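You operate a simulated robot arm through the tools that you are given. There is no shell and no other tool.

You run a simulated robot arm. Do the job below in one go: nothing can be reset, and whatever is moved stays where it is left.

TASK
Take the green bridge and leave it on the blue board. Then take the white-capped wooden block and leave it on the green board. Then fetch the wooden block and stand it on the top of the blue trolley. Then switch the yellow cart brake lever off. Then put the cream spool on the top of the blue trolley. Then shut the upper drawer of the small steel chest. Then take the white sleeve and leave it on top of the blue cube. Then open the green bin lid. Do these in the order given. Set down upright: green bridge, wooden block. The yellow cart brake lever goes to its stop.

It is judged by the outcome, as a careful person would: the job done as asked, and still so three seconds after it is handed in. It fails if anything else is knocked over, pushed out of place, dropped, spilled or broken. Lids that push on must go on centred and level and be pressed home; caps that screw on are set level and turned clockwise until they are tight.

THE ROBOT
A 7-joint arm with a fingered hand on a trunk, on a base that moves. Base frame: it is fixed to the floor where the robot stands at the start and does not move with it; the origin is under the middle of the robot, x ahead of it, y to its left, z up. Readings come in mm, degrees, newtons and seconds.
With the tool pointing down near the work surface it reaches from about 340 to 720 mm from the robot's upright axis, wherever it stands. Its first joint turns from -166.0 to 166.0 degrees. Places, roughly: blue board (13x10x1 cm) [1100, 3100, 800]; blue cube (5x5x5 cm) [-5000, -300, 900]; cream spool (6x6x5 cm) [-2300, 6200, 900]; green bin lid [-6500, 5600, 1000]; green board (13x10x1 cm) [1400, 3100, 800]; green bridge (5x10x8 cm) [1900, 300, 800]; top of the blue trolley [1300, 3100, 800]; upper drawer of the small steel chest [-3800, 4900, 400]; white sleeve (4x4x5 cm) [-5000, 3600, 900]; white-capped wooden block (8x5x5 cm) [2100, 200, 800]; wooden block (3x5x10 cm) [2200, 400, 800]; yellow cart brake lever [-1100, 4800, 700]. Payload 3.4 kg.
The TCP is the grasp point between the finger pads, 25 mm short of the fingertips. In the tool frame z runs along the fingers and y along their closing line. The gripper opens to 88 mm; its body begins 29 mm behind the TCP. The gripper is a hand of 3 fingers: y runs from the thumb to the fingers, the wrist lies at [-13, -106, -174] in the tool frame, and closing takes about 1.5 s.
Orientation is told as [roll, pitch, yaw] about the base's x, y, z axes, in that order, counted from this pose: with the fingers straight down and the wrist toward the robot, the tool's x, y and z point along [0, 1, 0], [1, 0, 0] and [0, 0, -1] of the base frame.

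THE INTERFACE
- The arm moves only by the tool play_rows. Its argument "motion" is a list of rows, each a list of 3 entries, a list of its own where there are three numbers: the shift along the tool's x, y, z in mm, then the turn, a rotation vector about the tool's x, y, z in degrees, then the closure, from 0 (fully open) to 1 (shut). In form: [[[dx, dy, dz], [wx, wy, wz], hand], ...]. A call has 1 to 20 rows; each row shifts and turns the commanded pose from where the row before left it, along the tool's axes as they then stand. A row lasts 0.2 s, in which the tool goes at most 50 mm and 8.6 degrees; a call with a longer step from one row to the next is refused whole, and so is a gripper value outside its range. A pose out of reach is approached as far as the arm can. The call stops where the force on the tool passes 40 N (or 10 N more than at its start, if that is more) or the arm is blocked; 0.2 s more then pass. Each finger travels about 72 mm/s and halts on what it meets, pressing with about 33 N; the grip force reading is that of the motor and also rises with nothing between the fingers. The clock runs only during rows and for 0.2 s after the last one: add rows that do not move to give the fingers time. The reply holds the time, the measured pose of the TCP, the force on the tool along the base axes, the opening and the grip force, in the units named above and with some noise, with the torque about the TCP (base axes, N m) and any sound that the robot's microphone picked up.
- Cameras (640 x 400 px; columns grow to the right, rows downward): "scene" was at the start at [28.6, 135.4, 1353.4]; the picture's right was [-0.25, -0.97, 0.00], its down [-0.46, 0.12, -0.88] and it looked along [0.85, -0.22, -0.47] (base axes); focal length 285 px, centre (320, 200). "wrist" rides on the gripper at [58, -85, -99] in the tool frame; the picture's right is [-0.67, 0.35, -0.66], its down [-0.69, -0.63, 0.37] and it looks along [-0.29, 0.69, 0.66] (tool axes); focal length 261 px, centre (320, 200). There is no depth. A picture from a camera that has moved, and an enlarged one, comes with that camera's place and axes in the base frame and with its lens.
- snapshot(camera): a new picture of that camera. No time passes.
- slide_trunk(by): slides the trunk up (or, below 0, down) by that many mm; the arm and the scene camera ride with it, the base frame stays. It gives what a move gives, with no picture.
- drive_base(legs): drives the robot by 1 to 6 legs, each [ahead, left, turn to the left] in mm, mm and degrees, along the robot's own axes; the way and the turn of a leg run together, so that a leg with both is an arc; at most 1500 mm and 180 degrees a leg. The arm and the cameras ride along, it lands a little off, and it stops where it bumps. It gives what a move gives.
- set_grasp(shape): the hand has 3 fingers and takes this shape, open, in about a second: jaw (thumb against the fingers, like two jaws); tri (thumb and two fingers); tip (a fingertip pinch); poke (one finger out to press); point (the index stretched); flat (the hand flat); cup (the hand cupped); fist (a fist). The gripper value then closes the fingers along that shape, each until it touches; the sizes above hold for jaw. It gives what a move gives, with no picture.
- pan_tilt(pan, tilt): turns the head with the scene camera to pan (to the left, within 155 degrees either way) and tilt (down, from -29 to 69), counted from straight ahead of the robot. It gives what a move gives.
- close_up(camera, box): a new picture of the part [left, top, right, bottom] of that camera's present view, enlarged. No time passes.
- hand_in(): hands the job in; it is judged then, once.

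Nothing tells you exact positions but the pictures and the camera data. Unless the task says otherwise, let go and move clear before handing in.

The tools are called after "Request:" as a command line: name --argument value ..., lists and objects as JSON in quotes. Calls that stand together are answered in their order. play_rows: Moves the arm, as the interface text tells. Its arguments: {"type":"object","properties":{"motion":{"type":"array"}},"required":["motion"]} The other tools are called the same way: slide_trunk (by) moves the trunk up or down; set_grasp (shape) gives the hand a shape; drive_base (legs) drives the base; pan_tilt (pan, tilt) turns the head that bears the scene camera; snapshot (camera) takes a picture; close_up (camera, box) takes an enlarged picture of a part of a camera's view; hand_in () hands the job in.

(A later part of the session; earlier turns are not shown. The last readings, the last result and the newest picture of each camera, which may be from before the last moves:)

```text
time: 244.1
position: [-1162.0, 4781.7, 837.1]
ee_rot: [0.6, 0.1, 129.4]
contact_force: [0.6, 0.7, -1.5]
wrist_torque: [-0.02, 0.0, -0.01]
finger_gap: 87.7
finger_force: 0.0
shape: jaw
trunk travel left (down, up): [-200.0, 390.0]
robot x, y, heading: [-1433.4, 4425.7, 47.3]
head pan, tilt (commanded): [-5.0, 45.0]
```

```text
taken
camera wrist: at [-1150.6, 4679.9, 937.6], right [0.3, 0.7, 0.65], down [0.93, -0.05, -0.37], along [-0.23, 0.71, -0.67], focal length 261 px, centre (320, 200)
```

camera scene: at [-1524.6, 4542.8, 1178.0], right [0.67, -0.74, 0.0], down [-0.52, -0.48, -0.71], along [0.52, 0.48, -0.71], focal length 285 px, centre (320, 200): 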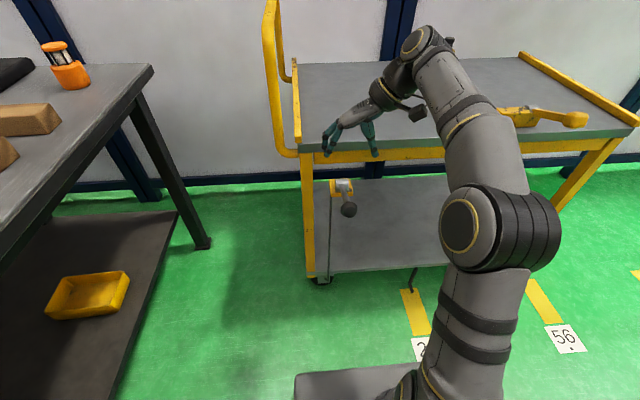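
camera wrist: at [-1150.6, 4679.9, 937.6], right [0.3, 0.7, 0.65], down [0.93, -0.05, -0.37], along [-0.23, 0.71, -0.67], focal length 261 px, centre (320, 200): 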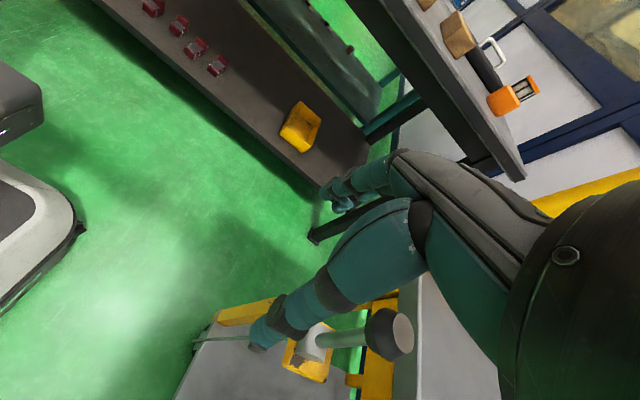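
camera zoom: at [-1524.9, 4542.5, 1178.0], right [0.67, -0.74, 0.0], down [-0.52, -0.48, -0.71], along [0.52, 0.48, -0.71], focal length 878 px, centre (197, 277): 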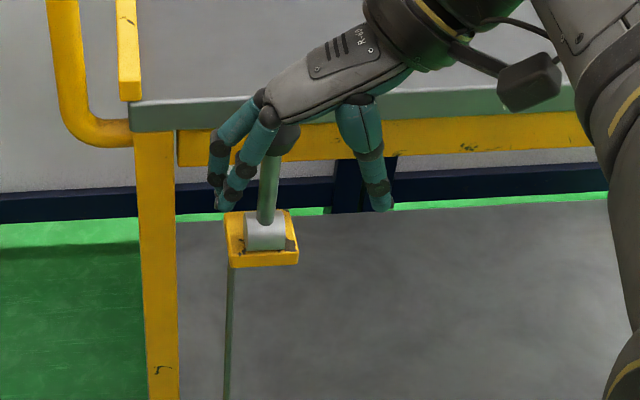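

The brake lever now stands at its upper stop on its own. I'll back away, restore the trunk and arm, and look for the cream spool to the left.

Request:
drive_base --legs '[[-200, 0, 0]]'

Request:
play_rows --motion '[[[0, 0, 0], [0, 0, 8.2], 0], [[0, 0, 0], [0, 0, 8.2], 0], [[0, 0, 0], [0, 0, 8.2], 0], [[0, 0, 0], [0, 0, 8.2], 0], [[0, 0, 0], [0, 0, 8.2], 0], [[0, 0, 0], [0, 0, 8.2], 0], [[0, 0, 0], [0, 0, 8.2], 0], [[0, 0, 0], [0, 0, 8.2], 0], [[0, 0, 0], [0, 0, 8.2], 0], [[0, 0, 0], [0, 0, 8.2], 0], [[-20, 10, -10], [0, 0, 0], 0], [[-20, 10, -10], [0, 0, 0], 0], [[-20, 10, -10], [0, 0, 0], 0], [[-20, 10, -10], [0, 0, 0], 0], [[0, 0, 0], [0, 0, 0], 0]]'

Request:
slide_trunk --by 200

Request:
pan_tilt --pan 65 --tilt 18

Request:
snapshot --camera "scene"

```text
time: 245.7
position: [-1297.6, 4633.9, 837.0]
ee_rot: [0.7, 0.1, 129.2]
contact_force: [0.1, -0.5, -0.1]
wrist_torque: [0.01, 0.01, -0.01]
finger_gap: 87.6
finger_force: 0.1
shape: jaw
trunk travel left (down, up): [-200.0, 390.0]
robot x, y, heading: [-1563.6, 4277.1, 46.8]
head pan, tilt (commanded): [-5.0, 45.0]
```

```text
time: 248.9
position: [-1213.0, 4610.0, 878.0]
ee_rot: [0.0, 0.7, 47.2]
contact_force: [-0.5, 0.2, -0.2]
wrist_torque: [-0.03, 0.01, 0.04]
finger_gap: 87.4
finger_force: 0.0
shape: jaw
trunk travel left (down, up): [-200.0, 390.0]
robot x, y, heading: [-1561.0, 4277.0, 47.0]
head pan, tilt (commanded): [-5.0, 45.0]
```

```text
time: 251.1
position: [-1213.1, 4610.0, 1079.2]
ee_rot: [0.0, 0.7, 47.3]
contact_force: [-0.1, 0.6, 0.1]
wrist_torque: [0.0, 0.03, 0.01]
finger_gap: 87.6
finger_force: 0.0
shape: jaw
trunk travel left (down, up): [-400.0, 190.0]
robot x, y, heading: [-1567.9, 4279.0, 46.9]
head pan, tilt (commanded): [-5.0, 45.0]
```

```text
time: 252.5
position: [-1213.0, 4610.0, 1078.9]
ee_rot: [0.0, 0.8, 47.1]
contact_force: [-0.5, 0.3, -0.1]
wrist_torque: [-0.02, 0.01, 0.0]
finger_gap: 87.7
finger_force: 0.1
shape: jaw
trunk travel left (down, up): [-400.0, 190.0]
robot x, y, heading: [-1569.6, 4276.4, 47.0]
head pan, tilt (commanded): [65.0, 18.0]
```

```text
taken
camera scene: at [-1756.5, 4427.5, 1419.9], right [0.93, 0.37, 0.0], down [0.12, -0.29, -0.95], along [-0.36, 0.88, -0.31], focal length 285 px, centre (320, 200)
```

scene: 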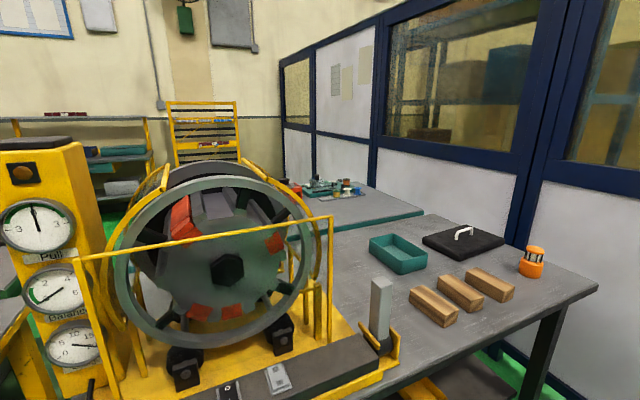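

Behind the black table is another bench with small items. I'll zoom in to find the spool.

Request:
close_up --camera "scene" --box '[280, 165, 380, 225]'

Request:
close_up --camera "scene" --box '[350, 200, 610, 340]'

```text
6.40 times, centred on (330, 195) of scene
camera zoom: at [-1756.5, 4427.5, 1419.9], right [0.93, 0.37, 0.0], down [0.12, -0.29, -0.95], along [-0.36, 0.88, -0.31], focal length 1827 px, centre (256, 232)
```

zoom: 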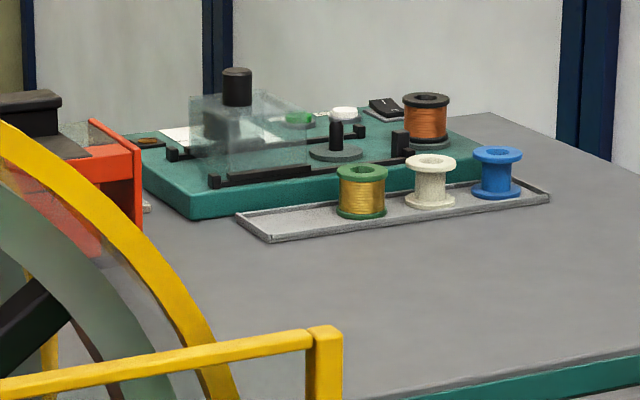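

```text
2.46 times, centred on (480, 270) of scene
camera zoom: at [-1756.5, 4427.5, 1419.9], right [0.93, 0.37, 0.0], down [0.12, -0.29, -0.95], along [-0.36, 0.88, -0.31], focal length 703 px, centre (-74, 28)
```

zoom: 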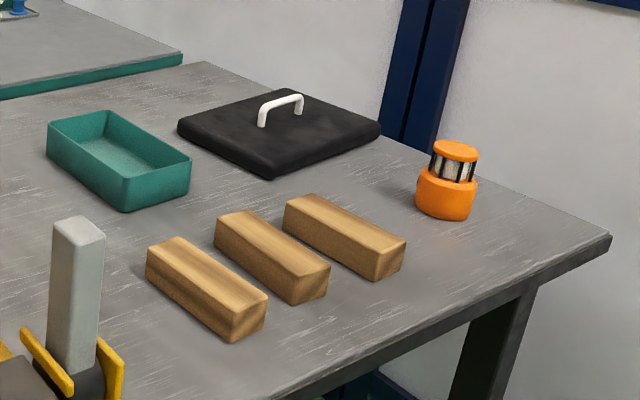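

I found it: the cream spool stands in a tray between the gold and blue spools, on a bench behind the black table. I'll look further left for a route to that bench.

Request:
pan_tilt --pan 100 --tilt 20

Request:
snapshot --camera "scene"

Request:
pan_tilt --pan 150 --tilt 20

Request:
snapshot --camera "scene"

```text
time: 253.5
position: [-1212.5, 4610.8, 1079.1]
ee_rot: [0.1, 0.7, 47.2]
contact_force: [-0.3, -0.5, -0.7]
wrist_torque: [0.01, -0.01, -0.05]
finger_gap: 87.6
finger_force: 0.1
shape: jaw
trunk travel left (down, up): [-400.0, 190.0]
robot x, y, heading: [-1565.1, 4276.4, 47.0]
head pan, tilt (commanded): [100.0, 20.0]
```

```text
taken
camera scene: at [-1799.7, 4391.7, 1416.7], right [0.54, 0.84, 0.0], down [0.29, -0.19, -0.94], along [-0.79, 0.51, -0.34], focal length 285 px, centre (320, 200)
```

scene: 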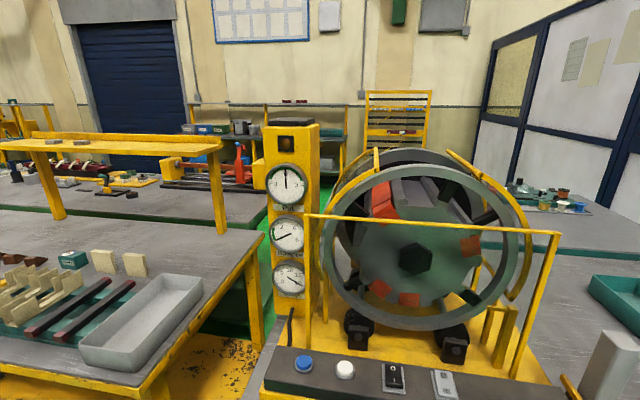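

```text
time: 254.7
position: [-1212.8, 4610.5, 1080.0]
ee_rot: [-0.1, 0.7, 47.2]
contact_force: [-0.3, 0.0, 0.5]
wrist_torque: [0.0, 0.01, -0.01]
finger_gap: 87.8
finger_force: 0.1
shape: jaw
trunk travel left (down, up): [-400.0, 190.0]
robot x, y, heading: [-1568.3, 4276.9, 47.0]
head pan, tilt (commanded): [150.0, 20.0]
```

```text
taken
camera scene: at [-1810.6, 4313.7, 1416.7], right [-0.29, 0.96, 0.0], down [0.33, 0.1, -0.94], along [-0.9, -0.27, -0.34], focal length 285 px, centre (320, 200)
```

scene: 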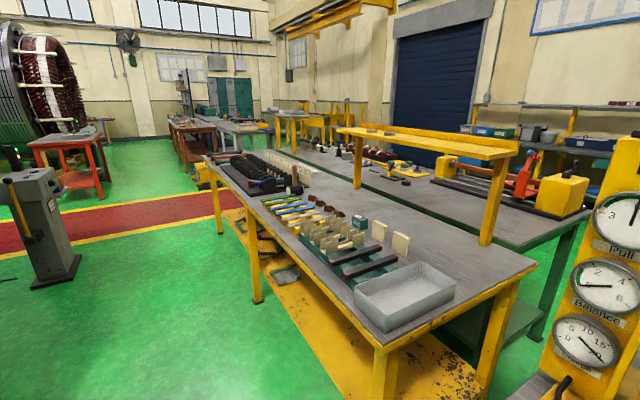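

The spool bench backs onto the black table, so I must reach it from the aisle behind. That means driving around the left end of the long yellow table. I'll turn around and head along its front, checking as I go.

Request:
drive_base --legs '[[0, 0, -90], [0, 0, -90], [1300, -20, 0]]'

Request:
pan_tilt --pan 0 --tilt 20

Request:
snapshot --camera "scene"

Request:
pan_tilt --pan -50 --tilt 20

Request:
snapshot --camera "scene"

```text
time: 268.9
position: [-2850.7, 3012.9, 1078.8]
ee_rot: [0.0, 0.6, -134.4]
contact_force: [-0.2, -1.3, -0.4]
wrist_torque: [0.01, 0.01, 0.01]
finger_gap: 87.4
finger_force: 0.1
shape: jaw
trunk travel left (down, up): [-400.0, 190.0]
robot x, y, heading: [-2488.8, 3336.6, -134.8]
head pan, tilt (commanded): [150.0, 20.0]
```

```text
time: 271.2
position: [-2852.1, 3011.7, 1078.2]
ee_rot: [0.0, 0.6, -134.4]
contact_force: [-0.1, 0.2, -0.7]
wrist_torque: [-0.04, 0.01, 0.01]
finger_gap: 87.6
finger_force: 0.3
shape: jaw
trunk travel left (down, up): [-400.0, 190.0]
robot x, y, heading: [-2489.9, 3333.2, -134.6]
head pan, tilt (commanded): [0.0, 20.0]
```

```text
taken
camera scene: at [-2399.1, 3201.7, 1416.7], right [-0.71, 0.7, 0.0], down [0.24, 0.24, -0.94], along [-0.66, -0.67, -0.34], focal length 285 px, centre (320, 200)
```

scene: 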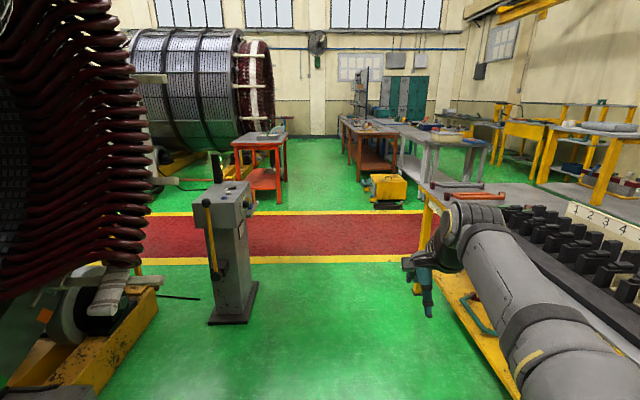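

```text
time: 272.4
position: [-2850.9, 3011.7, 1078.8]
ee_rot: [0.1, 0.7, -134.3]
contact_force: [-0.2, -0.8, 0.2]
wrist_torque: [-0.01, -0.01, -0.02]
finger_gap: 87.5
finger_force: 0.0
shape: jaw
trunk travel left (down, up): [-400.0, 190.0]
robot x, y, heading: [-2488.5, 3339.4, -134.9]
head pan, tilt (commanded): [-50.0, 20.0]
```

```text
taken
camera scene: at [-2426.6, 3275.4, 1416.7], right [0.08, 1.0, 0.0], down [0.34, -0.03, -0.94], along [-0.94, 0.07, -0.34], focal length 285 px, centre (320, 200)
```

scene: 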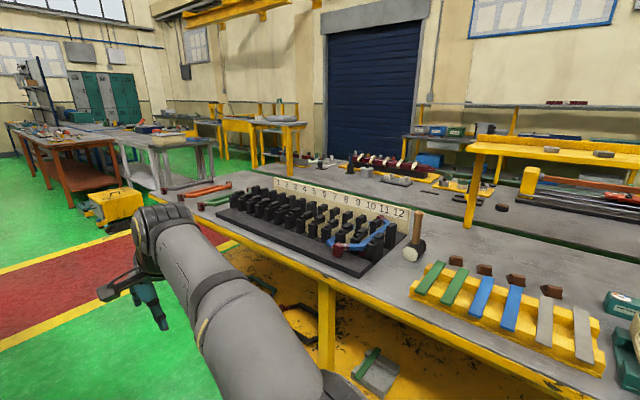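

The lane ahead along the yellow table is clear to the cross aisle. I'll continue to its end, turn right and look into the rear aisle.

Request:
drive_base --legs '[[1400, 0, 1], [1250, 0, 0], [0, 0, -90]]'

Request:
pan_tilt --pan 0 --tilt 20

Request:
snapshot --camera "scene"

Request:
pan_tilt --pan -55 --tilt 20

Request:
snapshot --camera "scene"

```text
time: 288.7
position: [-4600.2, 1780.8, 1079.1]
ee_rot: [0.0, 0.8, 140.7]
contact_force: [-0.9, -0.6, 0.4]
wrist_torque: [0.01, 0.01, 0.04]
finger_gap: 87.4
finger_force: 0.1
shape: jaw
trunk travel left (down, up): [-400.0, 190.0]
robot x, y, heading: [-4247.8, 1449.0, 140.4]
head pan, tilt (commanded): [-50.0, 20.0]
```

```text
time: 289.9
position: [-4598.8, 1780.8, 1078.7]
ee_rot: [0.0, 0.7, 140.6]
contact_force: [0.1, 0.3, 0.5]
wrist_torque: [-0.02, 0.04, 0.01]
finger_gap: 87.6
finger_force: 0.0
shape: jaw
trunk travel left (down, up): [-400.0, 190.0]
robot x, y, heading: [-4247.2, 1447.4, 140.2]
head pan, tilt (commanded): [0.0, 20.0]
```

```text
taken
camera scene: at [-4372.1, 1348.7, 1416.7], right [0.64, 0.77, 0.0], down [0.26, -0.22, -0.94], along [-0.72, 0.6, -0.34], focal length 285 px, centre (320, 200)
```

scene: 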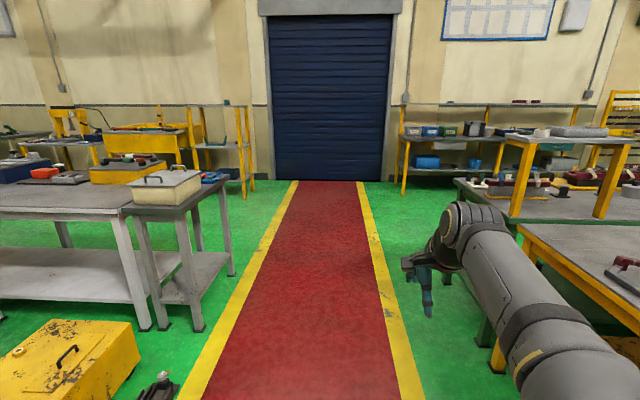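

```text
time: 291.1
position: [-4599.4, 1781.4, 1079.6]
ee_rot: [0.0, 0.8, 140.6]
contact_force: [-1.4, -0.1, -0.4]
wrist_torque: [-0.01, -0.02, -0.05]
finger_gap: 87.5
finger_force: 0.0
shape: jaw
trunk travel left (down, up): [-400.0, 190.0]
robot x, y, heading: [-4248.3, 1446.0, 140.4]
head pan, tilt (commanded): [-55.0, 20.0]
```

```text
taken
camera scene: at [-4293.0, 1382.1, 1416.7], right [1.0, -0.08, 0.0], down [-0.03, -0.34, -0.94], along [0.07, 0.94, -0.34], focal length 285 px, centre (320, 200)
```

scene: 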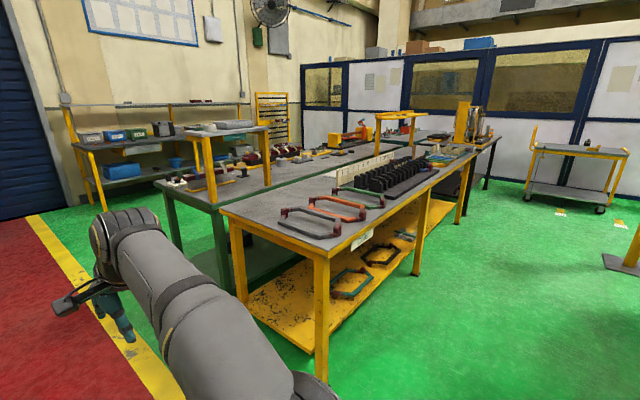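

I'm at the cross aisle, with a red walkway leading to the roll door. I'll straighten up and follow it past the tables into the rear aisle.

Request:
drive_base --legs '[[0, 0, -3.3], [1400, 100, 0], [1400, 0, 0]]'

Request:
pan_tilt --pan -60 --tilt 20

Request:
snapshot --camera "scene"

Request:
pan_tilt --pan -110 --tilt 20

Request:
snapshot --camera "scene"

```text
time: 304.9
position: [-6648.9, 3637.5, 1078.6]
ee_rot: [0.0, 0.7, 136.7]
contact_force: [-1.3, -0.2, 0.5]
wrist_torque: [0.0, 0.02, -0.03]
finger_gap: 87.7
finger_force: 0.1
shape: jaw
trunk travel left (down, up): [-400.0, 190.0]
robot x, y, heading: [-6316.4, 3283.2, 136.4]
head pan, tilt (commanded): [-55.0, 20.0]
```

```text
time: 305.6
position: [-6648.0, 3636.3, 1078.6]
ee_rot: [0.0, 0.7, 136.8]
contact_force: [-0.2, 0.0, -0.9]
wrist_torque: [0.01, -0.03, 0.01]
finger_gap: 87.6
finger_force: 0.2
shape: jaw
trunk travel left (down, up): [-400.0, 190.0]
robot x, y, heading: [-6319.5, 3283.2, 136.8]
head pan, tilt (commanded): [-60.0, 20.0]
```

```text
taken
camera scene: at [-6360.6, 3216.8, 1416.7], right [0.97, -0.23, 0.0], down [-0.08, -0.33, -0.94], along [0.22, 0.91, -0.34], focal length 285 px, centre (320, 200)
```

scene: 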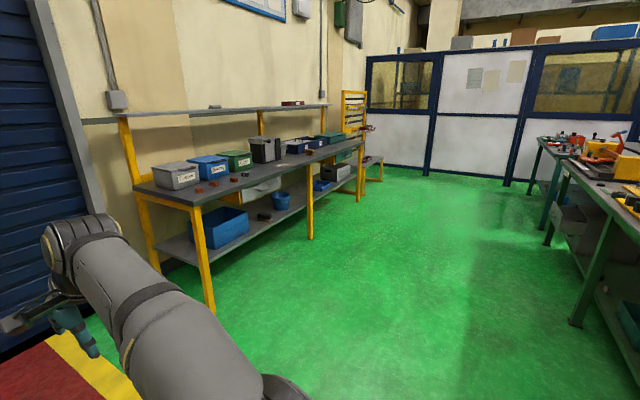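

```text
time: 306.8
position: [-6648.5, 3636.0, 1078.8]
ee_rot: [0.0, 0.6, 136.8]
contact_force: [-0.5, 1.4, -0.6]
wrist_torque: [-0.03, 0.0, -0.01]
finger_gap: 87.7
finger_force: 0.0
shape: jaw
trunk travel left (down, up): [-400.0, 190.0]
robot x, y, heading: [-6317.9, 3280.1, 136.7]
head pan, tilt (commanded): [-110.0, 20.0]
```

```text
taken
camera scene: at [-6298.8, 3168.1, 1416.7], right [0.45, -0.89, 0.0], down [-0.31, -0.15, -0.94], along [0.84, 0.42, -0.34], focal length 285 px, centre (320, 200)
```

scene: 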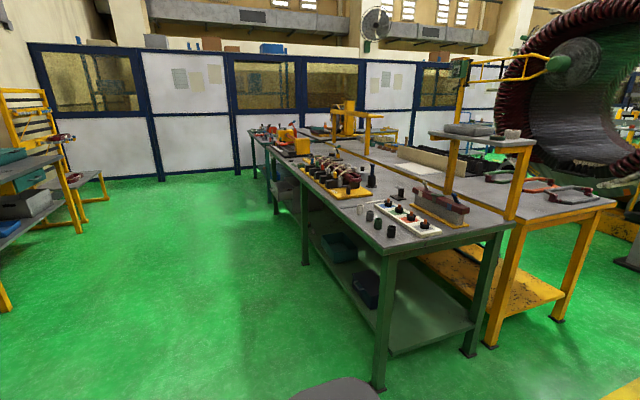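

The rear aisle is wide and clear, and the spool bench is at its far end on the right. I'll turn and drive down the aisle.

Request:
drive_base --legs '[[0, 0, -90.2], [1500, 200, 0], [1500, 0, 0], [900, 0, 0]]'

Request:
pan_tilt --pan -45 --tilt 25

Request:
snapshot --camera "scene"

Request:
pan_tilt --pan -110 --tilt 25

Request:
snapshot --camera "scene"

```text
refused: leg 2 is longer than a leg can be; nothing moved
```

```text
time: 308.1
position: [-6648.6, 3637.8, 1078.2]
ee_rot: [0.0, 0.7, 136.8]
contact_force: [-0.7, -1.2, 0.4]
wrist_torque: [0.05, 0.0, 0.01]
finger_gap: 88.0
finger_force: 0.1
shape: jaw
trunk travel left (down, up): [-400.0, 190.0]
robot x, y, heading: [-6317.2, 3285.2, 136.6]
head pan, tilt (commanded): [-45.0, 25.0]
```

```text
taken
camera scene: at [-6384.6, 3218.3, 1408.6], right [1.0, 0.03, 0.0], down [0.01, -0.42, -0.91], along [-0.03, 0.91, -0.42], focal length 285 px, centre (320, 200)
```

scene: 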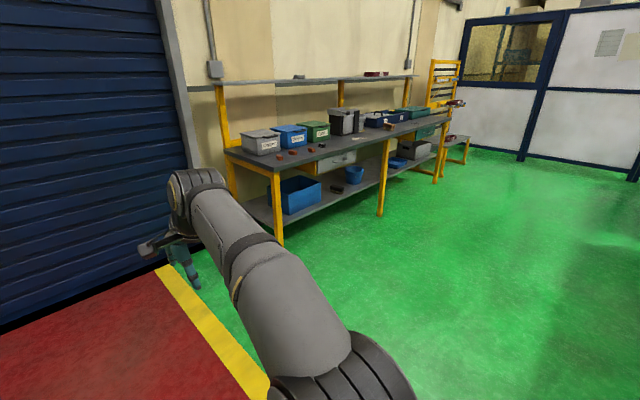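

```text
time: 309.5
position: [-6647.9, 3636.3, 1079.4]
ee_rot: [0.0, 0.6, 136.8]
contact_force: [0.8, -0.1, -1.0]
wrist_torque: [-0.01, -0.02, -0.02]
finger_gap: 87.3
finger_force: 0.1
shape: jaw
trunk travel left (down, up): [-400.0, 190.0]
robot x, y, heading: [-6320.0, 3280.4, 136.7]
head pan, tilt (commanded): [-110.0, 25.0]
```

```text
taken
camera scene: at [-6299.7, 3167.6, 1408.6], right [0.45, -0.89, 0.0], down [-0.38, -0.19, -0.91], along [0.81, 0.41, -0.42], focal length 285 px, centre (320, 200)
```

scene: 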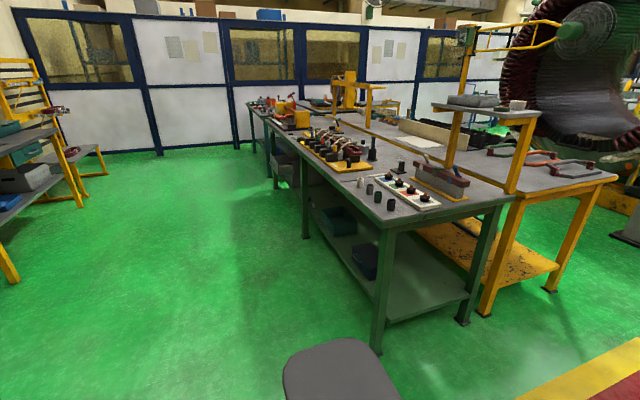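

The leg was too long, so I'll redo it with shorter legs.

Request:
drive_base --legs '[[0, 0, -90.2], [1400, 150, 0], [1450, 0, 0], [950, 0, 0]]'

Request:
pan_tilt --pan -45 --tilt 25

Request:
snapshot --camera "scene"

Request:
pan_tilt --pan -110 --tilt 25

Request:
snapshot --camera "scene"

```text
time: 331.9
position: [-3431.4, 6501.7, 1079.1]
ee_rot: [0.0, 0.7, 46.4]
contact_force: [0.2, 0.0, 0.0]
wrist_torque: [0.0, 0.01, 0.0]
finger_gap: 87.4
finger_force: 0.0
shape: jaw
trunk travel left (down, up): [-400.0, 190.0]
robot x, y, heading: [-3790.8, 6172.8, 46.3]
head pan, tilt (commanded): [-110.0, 25.0]
```

```text
time: 333.3
position: [-3432.4, 6501.2, 1078.2]
ee_rot: [0.0, 0.7, 46.4]
contact_force: [-0.2, -0.4, 0.0]
wrist_torque: [-0.01, -0.01, -0.01]
finger_gap: 87.5
finger_force: 0.1
shape: jaw
trunk travel left (down, up): [-400.0, 190.0]
robot x, y, heading: [-3791.0, 6171.3, 46.2]
head pan, tilt (commanded): [-45.0, 25.0]
```

```text
taken
camera scene: at [-3851.9, 6240.8, 1408.6], right [0.02, -1.0, 0.0], down [-0.42, -0.01, -0.91], along [0.91, 0.02, -0.42], focal length 285 px, centre (320, 200)
```

scene: 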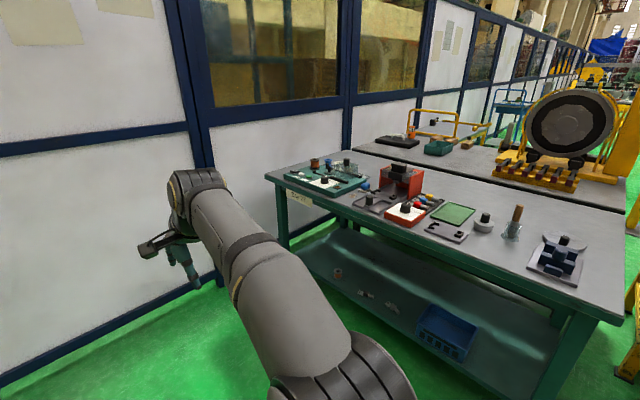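

```text
time: 334.6
position: [-3431.8, 6501.5, 1078.4]
ee_rot: [-0.1, 0.7, 46.5]
contact_force: [-1.2, -0.6, -0.2]
wrist_torque: [-0.01, 0.02, 0.0]
finger_gap: 88.0
finger_force: 0.0
shape: jaw
trunk travel left (down, up): [-400.0, 190.0]
robot x, y, heading: [-3788.8, 6173.6, 46.5]
head pan, tilt (commanded): [-110.0, 25.0]
```

```text
taken
camera scene: at [-3903.1, 6156.2, 1408.6], right [-0.9, -0.44, 0.0], down [-0.19, 0.38, -0.91], along [0.4, -0.81, -0.42], focal length 285 px, centre (320, 200)
```

scene: 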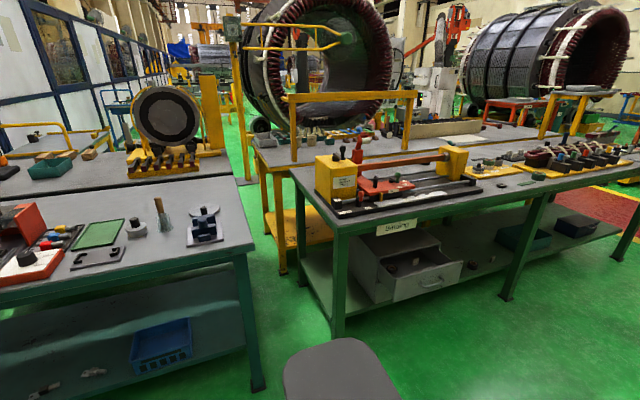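

I see the spools at the wall end of the green-edged bench, and the steel chest with its open upper drawer on the lower shelf of the next table. I'll turn to face the bench and strafe to the spools.

Request:
drive_base --legs '[[0, 0, -90], [250, 1000, 0]]'

Request:
pan_tilt --pan 0 --tilt 35

Request:
snapshot --camera "scene"

```text
time: 343.8
position: [-2596.0, 6341.1, 1078.3]
ee_rot: [0.1, 0.7, -44.6]
contact_force: [-0.3, -0.1, -0.3]
wrist_torque: [0.0, 0.02, 0.03]
finger_gap: 87.7
finger_force: 0.0
shape: jaw
trunk travel left (down, up): [-400.0, 190.0]
robot x, y, heading: [-2917.8, 6703.8, -44.6]
head pan, tilt (commanded): [-110.0, 25.0]
```

```text
time: 345.6
position: [-2595.4, 6340.4, 1079.6]
ee_rot: [0.0, 0.6, -44.7]
contact_force: [0.4, 0.7, 0.1]
wrist_torque: [0.0, -0.01, 0.03]
finger_gap: 87.5
finger_force: 0.1
shape: jaw
trunk travel left (down, up): [-400.0, 190.0]
robot x, y, heading: [-2917.0, 6706.5, -45.0]
head pan, tilt (commanded): [0.0, 35.0]
```

```text
taken
camera scene: at [-2784.9, 6797.2, 1392.8], right [-0.71, -0.71, 0.0], down [-0.41, 0.4, -0.82], along [0.58, -0.58, -0.57], focal length 285 px, centre (320, 200)
```

scene: 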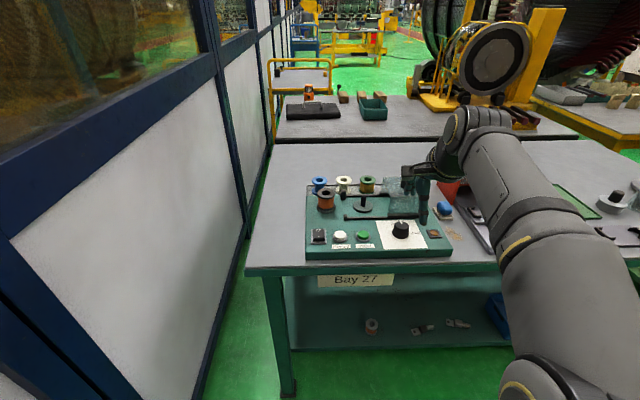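

The row of blue, cream and gold spools is behind the teal control panel as seen from this side. I'll zoom in to check clearances.

Request:
close_up --camera "scene" --box '[290, 160, 450, 265]'

Request:
snapshot --camera "wrist"

```text
3.81 times, centred on (370, 212) of scene
camera zoom: at [-2784.9, 6797.2, 1392.8], right [-0.71, -0.71, 0.0], down [-0.41, 0.4, -0.82], along [0.58, -0.58, -0.57], focal length 1087 px, centre (130, 152)
```

zoom: 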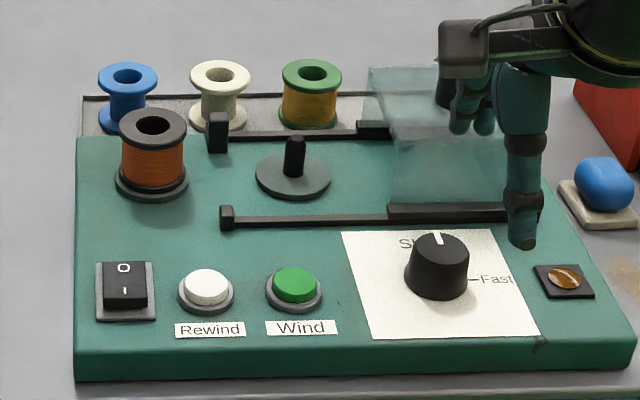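

```text
taken
camera wrist: at [-2613.7, 6440.8, 1180.0], right [-0.22, -0.73, 0.65], down [-0.93, -0.04, -0.36], along [0.29, -0.68, -0.67], focal length 261 px, centre (320, 200)
```

wrist: 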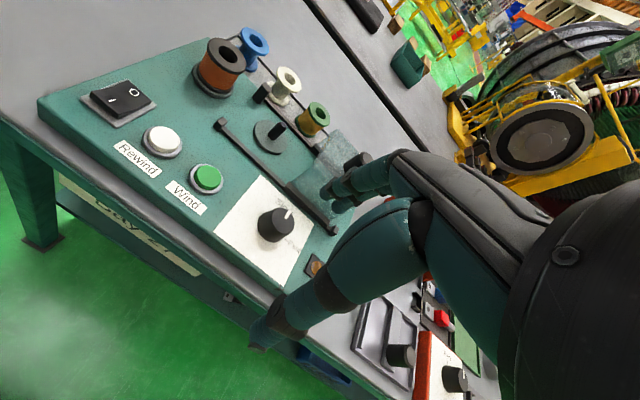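

Request:
close_up --camera "wrist" --box '[190, 20, 350, 150]'

```text
3.08 times, centred on (270, 85) of wrist
camera zoom: at [-2613.7, 6440.8, 1180.0], right [-0.22, -0.73, 0.65], down [-0.93, -0.04, -0.36], along [0.29, -0.68, -0.67], focal length 802 px, centre (474, 554)
```

zoom: 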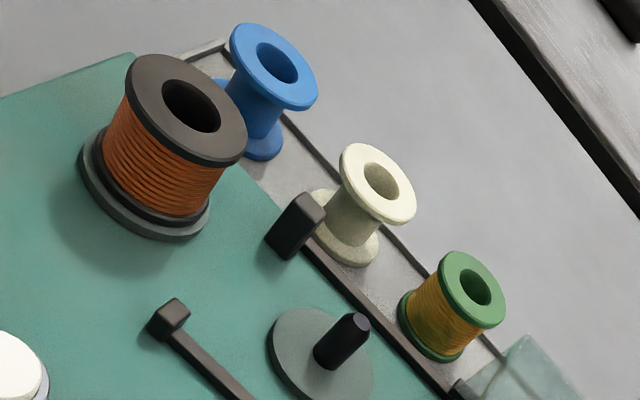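

The spool's top is near z ≈ 900, about 850 mm ahead, so I need to come right up to the bench. I'll square up, move in and raise the trunk for reach.

Request:
drive_base --legs '[[0, 0, 2.8], [140, 38, 0]]'

Request:
slide_trunk --by 80

Request:
pan_tilt --pan -5 --tilt 45

Request:
snapshot --camera "scene"

Request:
snapshot --camera "wrist"

```text
time: 347.4
position: [-2446.7, 6291.9, 1078.5]
ee_rot: [0.0, 0.7, -41.8]
contact_force: [-1.2, -0.2, -0.7]
wrist_torque: [-0.03, -0.04, -0.02]
finger_gap: 87.6
finger_force: 0.0
shape: jaw
trunk travel left (down, up): [-400.0, 190.0]
robot x, y, heading: [-2786.1, 6638.4, -42.1]
head pan, tilt (commanded): [0.0, 35.0]
```

```text
time: 348.6
position: [-2447.7, 6291.6, 1159.0]
ee_rot: [0.0, 0.7, -41.8]
contact_force: [-0.1, -0.5, 0.3]
wrist_torque: [0.0, -0.02, 0.01]
finger_gap: 87.5
finger_force: 0.1
shape: jaw
trunk travel left (down, up): [-480.0, 110.0]
robot x, y, heading: [-2789.4, 6634.3, -41.8]
head pan, tilt (commanded): [0.0, 35.0]
```

```text
time: 349.3
position: [-2447.8, 6291.5, 1159.2]
ee_rot: [-0.1, 0.7, -41.8]
contact_force: [0.3, 0.1, -0.3]
wrist_torque: [0.02, 0.0, -0.03]
finger_gap: 87.6
finger_force: 0.1
shape: jaw
trunk travel left (down, up): [-480.0, 110.0]
robot x, y, heading: [-2788.6, 6634.6, -41.9]
head pan, tilt (commanded): [-5.0, 45.0]
```

```text
taken
camera scene: at [-2669.8, 6737.4, 1458.0], right [-0.73, -0.68, 0.0], down [-0.48, 0.52, -0.71], along [0.48, -0.52, -0.71], focal length 285 px, centre (320, 200)
```

scene: 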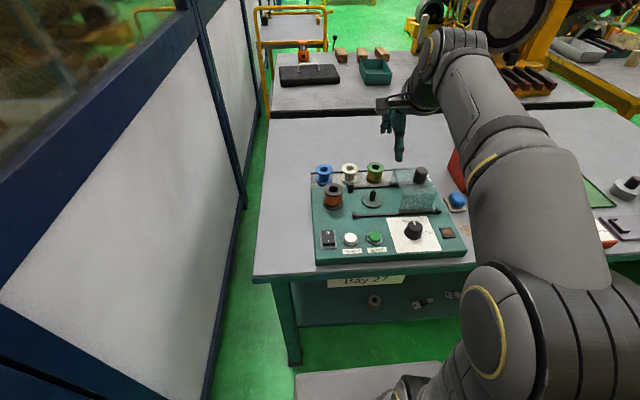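

```text
taken
camera wrist: at [-2471.0, 6390.6, 1260.0], right [-0.18, -0.74, 0.65], down [-0.93, -0.09, -0.36], along [0.32, -0.67, -0.67], focal length 261 px, centre (320, 200)
```

wrist: 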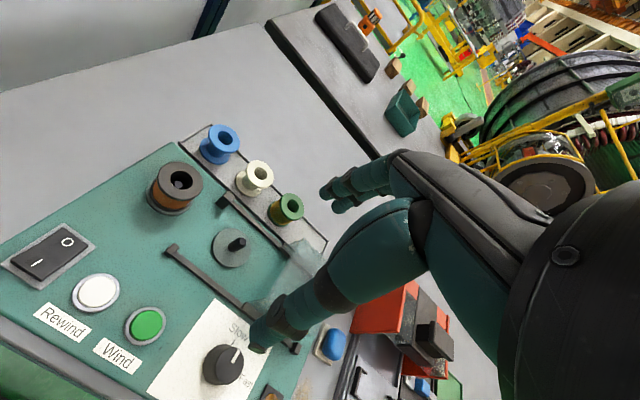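

Request:
close_up --camera "wrist" --box '[140, 100, 340, 260]'

Request:
close_up --camera "scene" --box '[300, 150, 420, 225]'

```text
2.50 times, centred on (240, 180) of wrist
camera zoom: at [-2471.0, 6390.6, 1260.0], right [-0.18, -0.74, 0.65], down [-0.93, -0.09, -0.36], along [0.32, -0.67, -0.67], focal length 652 px, centre (520, 250)
```

zoom: 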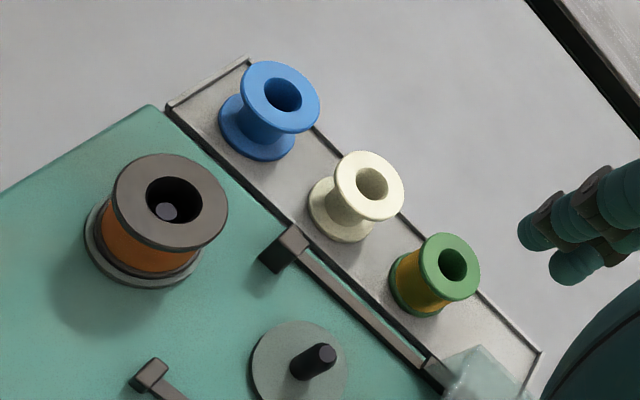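

```text
5.33 times, centred on (360, 188) of scene
camera zoom: at [-2669.8, 6737.4, 1458.0], right [-0.73, -0.68, 0.0], down [-0.48, 0.52, -0.71], along [0.48, -0.52, -0.71], focal length 1522 px, centre (107, 267)
```

zoom: 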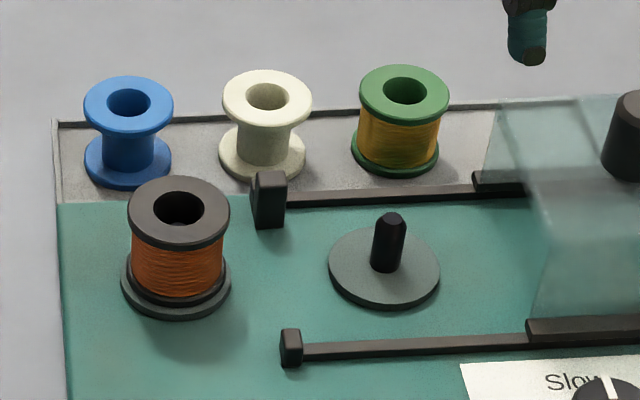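

The spool top is near [-2262, 6160, 898] with about 40 mm clear on its near side and open space beyond. I'll move the base in another 35 mm to ease the reach.

Request:
drive_base --legs '[[35, 0, 0]]'

Request:
close_up --camera "scene" --box '[300, 150, 420, 225]'

Request:
close_up --camera "wrist" --box '[140, 100, 340, 260]'

```text
time: 350.1
position: [-2421.1, 6268.8, 1158.7]
ee_rot: [0.0, 0.8, -41.8]
contact_force: [-0.7, 1.0, 0.2]
wrist_torque: [-0.02, 0.0, 0.01]
finger_gap: 87.8
finger_force: 0.0
shape: jaw
trunk travel left (down, up): [-480.0, 110.0]
robot x, y, heading: [-2760.1, 6616.6, -41.7]
head pan, tilt (commanded): [-5.0, 45.0]
```

```text
5.33 times, centred on (360, 188) of scene
camera zoom: at [-2643.4, 6713.5, 1458.0], right [-0.73, -0.68, 0.0], down [-0.48, 0.52, -0.71], along [0.48, -0.52, -0.71], focal length 1522 px, centre (107, 267)
```

zoom: 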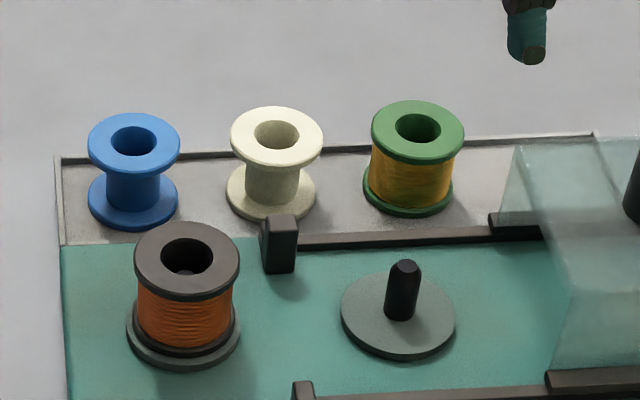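

```text
2.50 times, centred on (240, 180) of wrist
camera zoom: at [-2444.8, 6366.7, 1259.7], right [-0.18, -0.74, 0.65], down [-0.93, -0.09, -0.36], along [0.32, -0.67, -0.67], focal length 652 px, centre (520, 250)
```

zoom: 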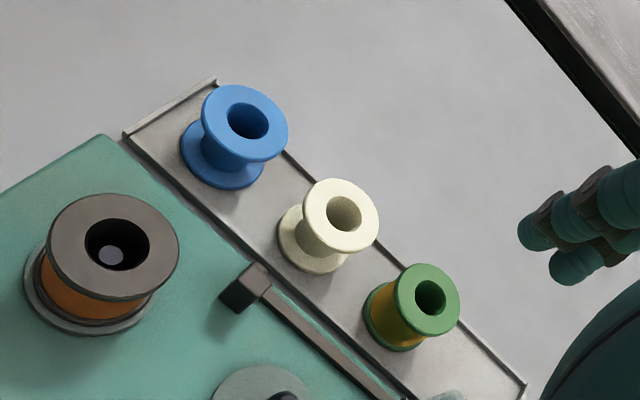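

Request:
play_rows --motion '[[[3.1, 23.7, 0], [0, 0, 0], 0], [[3.1, 23.7, 0], [0, 0, 0], 0], [[3.1, 23.7, 10], [0, 0, 0], 0], [[3.1, 23.7, 20], [0, 0, 0], 0], [[3.1, 23.7, 25], [0, 0, 0], 0], [[3.1, 23.7, 25], [0, 0, 0], 0.1], [[3.1, 23.7, 25], [0, 0, 0], 0.15], [[3.1, 23.7, 25], [0, 0, 0], 0.17], [[0, 0, 25], [0, 0, 0], 0.17], [[0, 0, 15], [0, 0, 0], 0.17], [[0, 0, 0], [0, 0, 0], 0.17]]'

Request:
snapshot --camera "wrist"

Request:
close_up --camera "scene" --box '[290, 100, 430, 225]'

```text
time: 352.6
position: [-2267.8, 6159.8, 985.3]
ee_rot: [0.1, 0.8, -41.8]
contact_force: [0.3, 0.4, 0.5]
wrist_torque: [0.01, -0.02, -0.03]
finger_gap: 73.2
finger_force: 0.0
shape: jaw
trunk travel left (down, up): [-480.0, 110.0]
robot x, y, heading: [-2765.4, 6613.6, -41.8]
head pan, tilt (commanded): [-5.0, 45.0]
```

```text
taken
camera wrist: at [-2290.0, 6259.1, 1086.2], right [-0.18, -0.74, 0.65], down [-0.93, -0.09, -0.36], along [0.32, -0.67, -0.67], focal length 261 px, centre (320, 200)
```

wrist: 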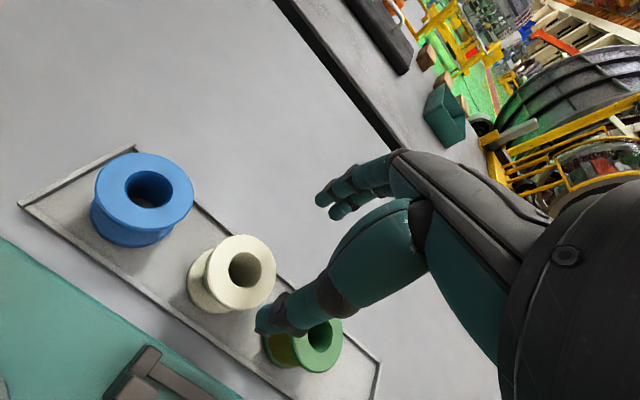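

```text
3.20 times, centred on (360, 162) of scene
camera zoom: at [-2643.8, 6713.9, 1458.0], right [-0.73, -0.68, 0.0], down [-0.48, 0.52, -0.71], along [0.48, -0.52, -0.71], focal length 913 px, centre (192, 320)
```

zoom: 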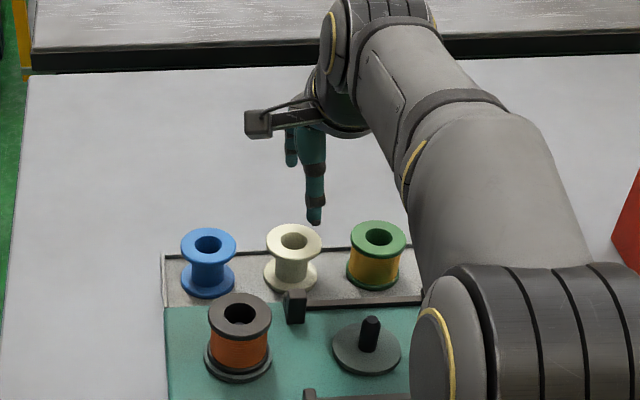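

The hand is nearly centred and only needs a few millimetres' trim. I'll correct and descend partway with the fingers pre-closed to 73 mm.

Request:
play_rows --motion '[[[4.5, -3.7, 0], [0, 0, 0], 0.17], [[0, 0, 20], [0, 0, 0], 0.17], [[0, 0, 20], [0, 0, 0], 0.17], [[0, 0, 15], [0, 0, 0], 0.17], [[0, 0, 0], [0, 0, 0], 0.17]]'

Request:
snapshot --camera "wrist"

Request:
close_up --camera "scene" --box '[290, 120, 430, 225]'

```text
time: 353.8
position: [-2265.0, 6168.3, 931.2]
ee_rot: [-0.1, 0.7, -41.8]
contact_force: [0.3, -0.6, 0.1]
wrist_torque: [-0.01, 0.0, -0.02]
finger_gap: 73.4
finger_force: 0.0
shape: jaw
trunk travel left (down, up): [-480.0, 110.0]
robot x, y, heading: [-2758.2, 6618.5, -41.9]
head pan, tilt (commanded): [-5.0, 45.0]
```

```text
taken
camera wrist: at [-2288.8, 6267.3, 1032.4], right [-0.18, -0.74, 0.65], down [-0.93, -0.09, -0.36], along [0.32, -0.67, -0.67], focal length 261 px, centre (320, 200)
```

wrist: 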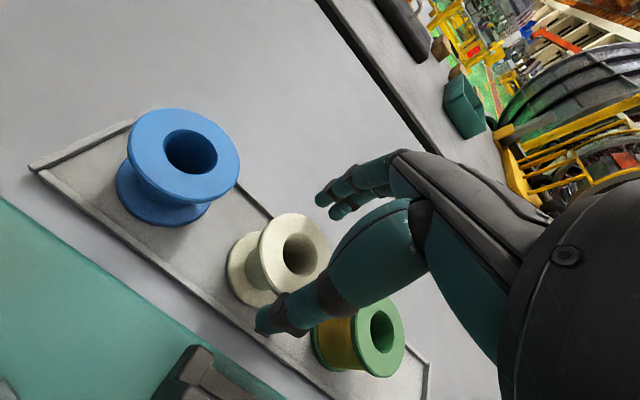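

```text
3.81 times, centred on (360, 172) of scene
camera zoom: at [-2643.8, 6713.9, 1458.0], right [-0.73, -0.68, 0.0], down [-0.48, 0.52, -0.71], along [0.48, -0.52, -0.71], focal length 1087 px, centre (168, 305)
```

zoom: 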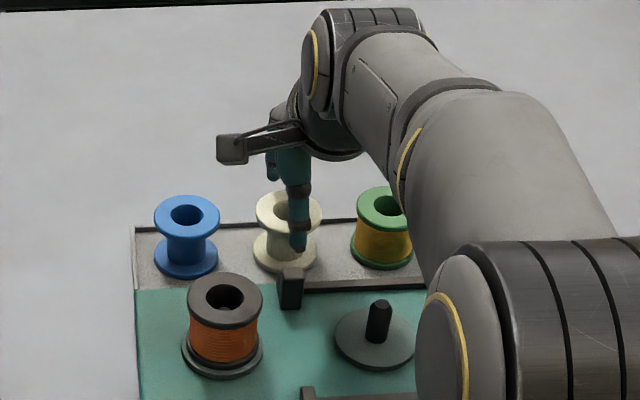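

The alignment holds, so I'll descend the rest of the way slowly.

Request:
play_rows --motion '[[[0, 0, 12], [0, 0, 0], 0.17], [[0, 0, 12], [0, 0, 0], 0.17], [[0, 0, 10], [0, 0, 0], 0.17], [[0, 0, 8], [0, 0, 0], 0.17], [[0, 0, 4], [0, 0, 0], 0.17], [[0, 0, 0], [0, 0, 0], 0.17]]'

Request:
snapshot --camera "wrist"

Request:
close_up --camera "scene" --box '[310, 130, 410, 225]'

```text
time: 355.1
position: [-2267.6, 6169.9, 886.0]
ee_rot: [0.0, 0.6, -41.8]
contact_force: [-1.3, 1.3, 7.4]
wrist_torque: [-0.11, -0.08, 0.03]
finger_gap: 73.1
finger_force: 0.0
shape: jaw
trunk travel left (down, up): [-480.0, 110.0]
robot x, y, heading: [-2758.7, 6613.1, -41.8]
head pan, tilt (commanded): [-5.0, 45.0]
```

```text
taken
camera wrist: at [-2290.3, 6268.1, 987.0], right [-0.18, -0.74, 0.65], down [-0.93, -0.09, -0.36], along [0.32, -0.67, -0.67], focal length 261 px, centre (320, 200)
```

wrist: 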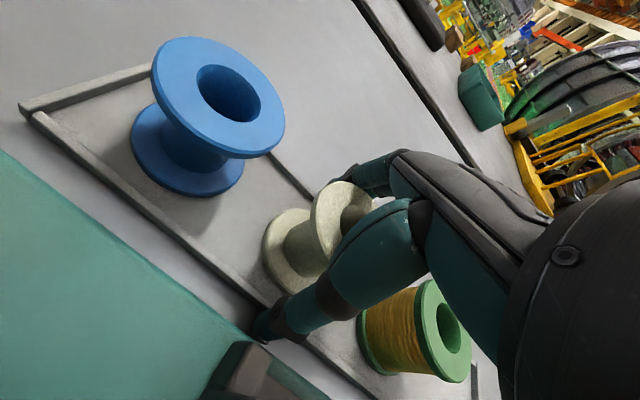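

```text
4.21 times, centred on (360, 178) of scene
camera zoom: at [-2644.7, 6714.7, 1458.1], right [-0.73, -0.68, 0.0], down [-0.48, 0.52, -0.71], along [0.48, -0.52, -0.71], focal length 1202 px, centre (152, 295)
```

zoom: 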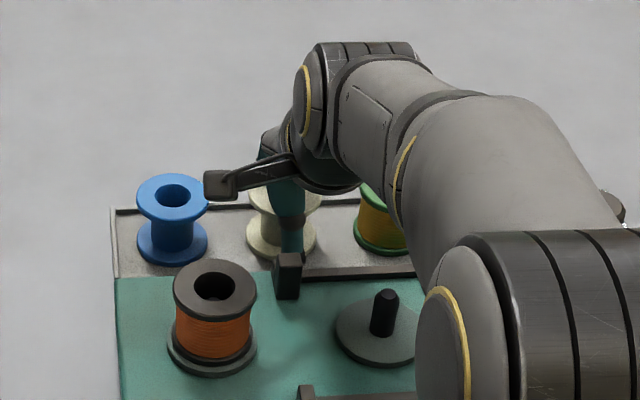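

I feel 7 N upward, with the palm just touching the spool top. I'll rise 3 mm and close on the spool.

Request:
play_rows --motion '[[[0, 0, -3], [0, 0, 0], 0.17], [[0, 0, 0], [0, 0, 0], 0.3], [[0, 0, 0], [0, 0, 0], 0.4], [[0, 0, 0], [0, 0, 0], 0.55], [[0, 0, 0], [0, 0, 0], 0.75], [[0, 0, 0], [0, 0, 0], 1], [[0, 0, 0], [0, 0, 0], 1], [[0, 0, 0], [0, 0, 0], 1], [[0, 0, 0], [0, 0, 0], 1]]'

Request:
snapshot --camera "wrist"

```text
time: 357.1
position: [-2267.1, 6168.8, 886.9]
ee_rot: [0.0, 0.7, -41.8]
contact_force: [-4.3, 3.5, -5.9]
wrist_torque: [0.06, 0.06, -0.01]
finger_gap: 70.8
finger_force: 33.2
shape: jaw
trunk travel left (down, up): [-480.0, 110.0]
robot x, y, heading: [-2758.9, 6615.7, -41.9]
head pan, tilt (commanded): [-5.0, 45.0]
```

```text
taken
camera wrist: at [-2289.9, 6267.6, 989.0], right [-0.18, -0.74, 0.65], down [-0.93, -0.09, -0.36], along [0.32, -0.67, -0.67], focal length 261 px, centre (320, 200)
```

wrist: 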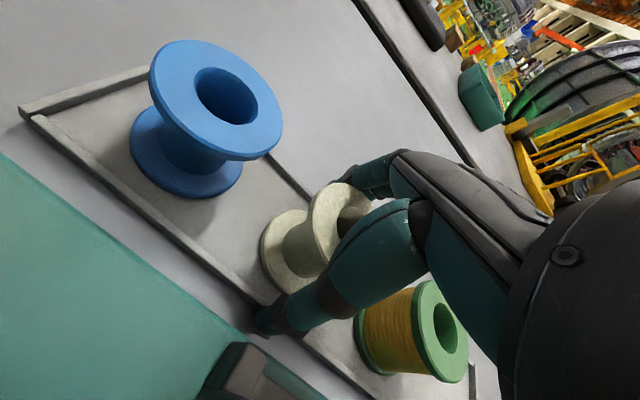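

The fingers stopped at 71 mm, so the tips are catching on the tray's low walls rather than the spool. I'll reopen, rise about 14 mm so the tips clear the tray rim, and try again.

Request:
play_rows --motion '[[[0, 0, 0], [0, 0, 0], 0.3], [[0, 0, 0], [0, 0, 0], 0.15], [[0, 0, 0], [0, 0, 0], 0.15], [[0, 0, -7], [0, 0, 0], 0.15], [[0, 0, -7], [0, 0, 0], 0.15], [[0, 0, 0], [0, 0, 0], 0.15]]'

Request:
snapshot --camera "wrist"

Request:
close_up --camera "wrist" --box '[220, 170, 440, 340]'

```text
time: 358.6
position: [-2265.7, 6168.3, 902.0]
ee_rot: [0.0, 0.8, -41.7]
contact_force: [0.1, 0.5, 0.7]
wrist_torque: [0.02, -0.01, -0.02]
finger_gap: 74.8
finger_force: 0.1
shape: jaw
trunk travel left (down, up): [-480.0, 110.0]
robot x, y, heading: [-2761.3, 6614.7, -41.8]
head pan, tilt (commanded): [-5.0, 45.0]
```

```text
taken
camera wrist: at [-2289.4, 6267.2, 1003.7], right [-0.18, -0.74, 0.65], down [-0.93, -0.09, -0.36], along [0.32, -0.67, -0.67], focal length 261 px, centre (320, 200)
```

wrist: 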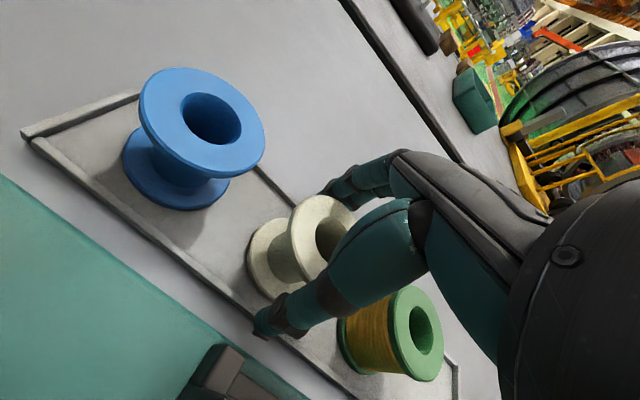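

```text
2.35 times, centred on (330, 255) of wrist
camera zoom: at [-2289.4, 6267.2, 1003.7], right [-0.18, -0.74, 0.65], down [-0.93, -0.09, -0.36], along [0.32, -0.67, -0.67], focal length 613 px, centre (296, 71)
```

zoom: 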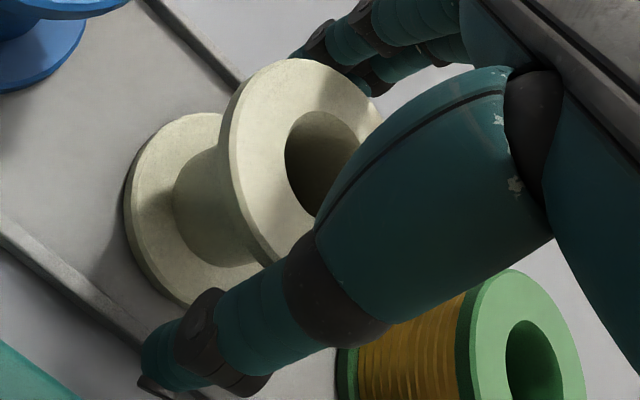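

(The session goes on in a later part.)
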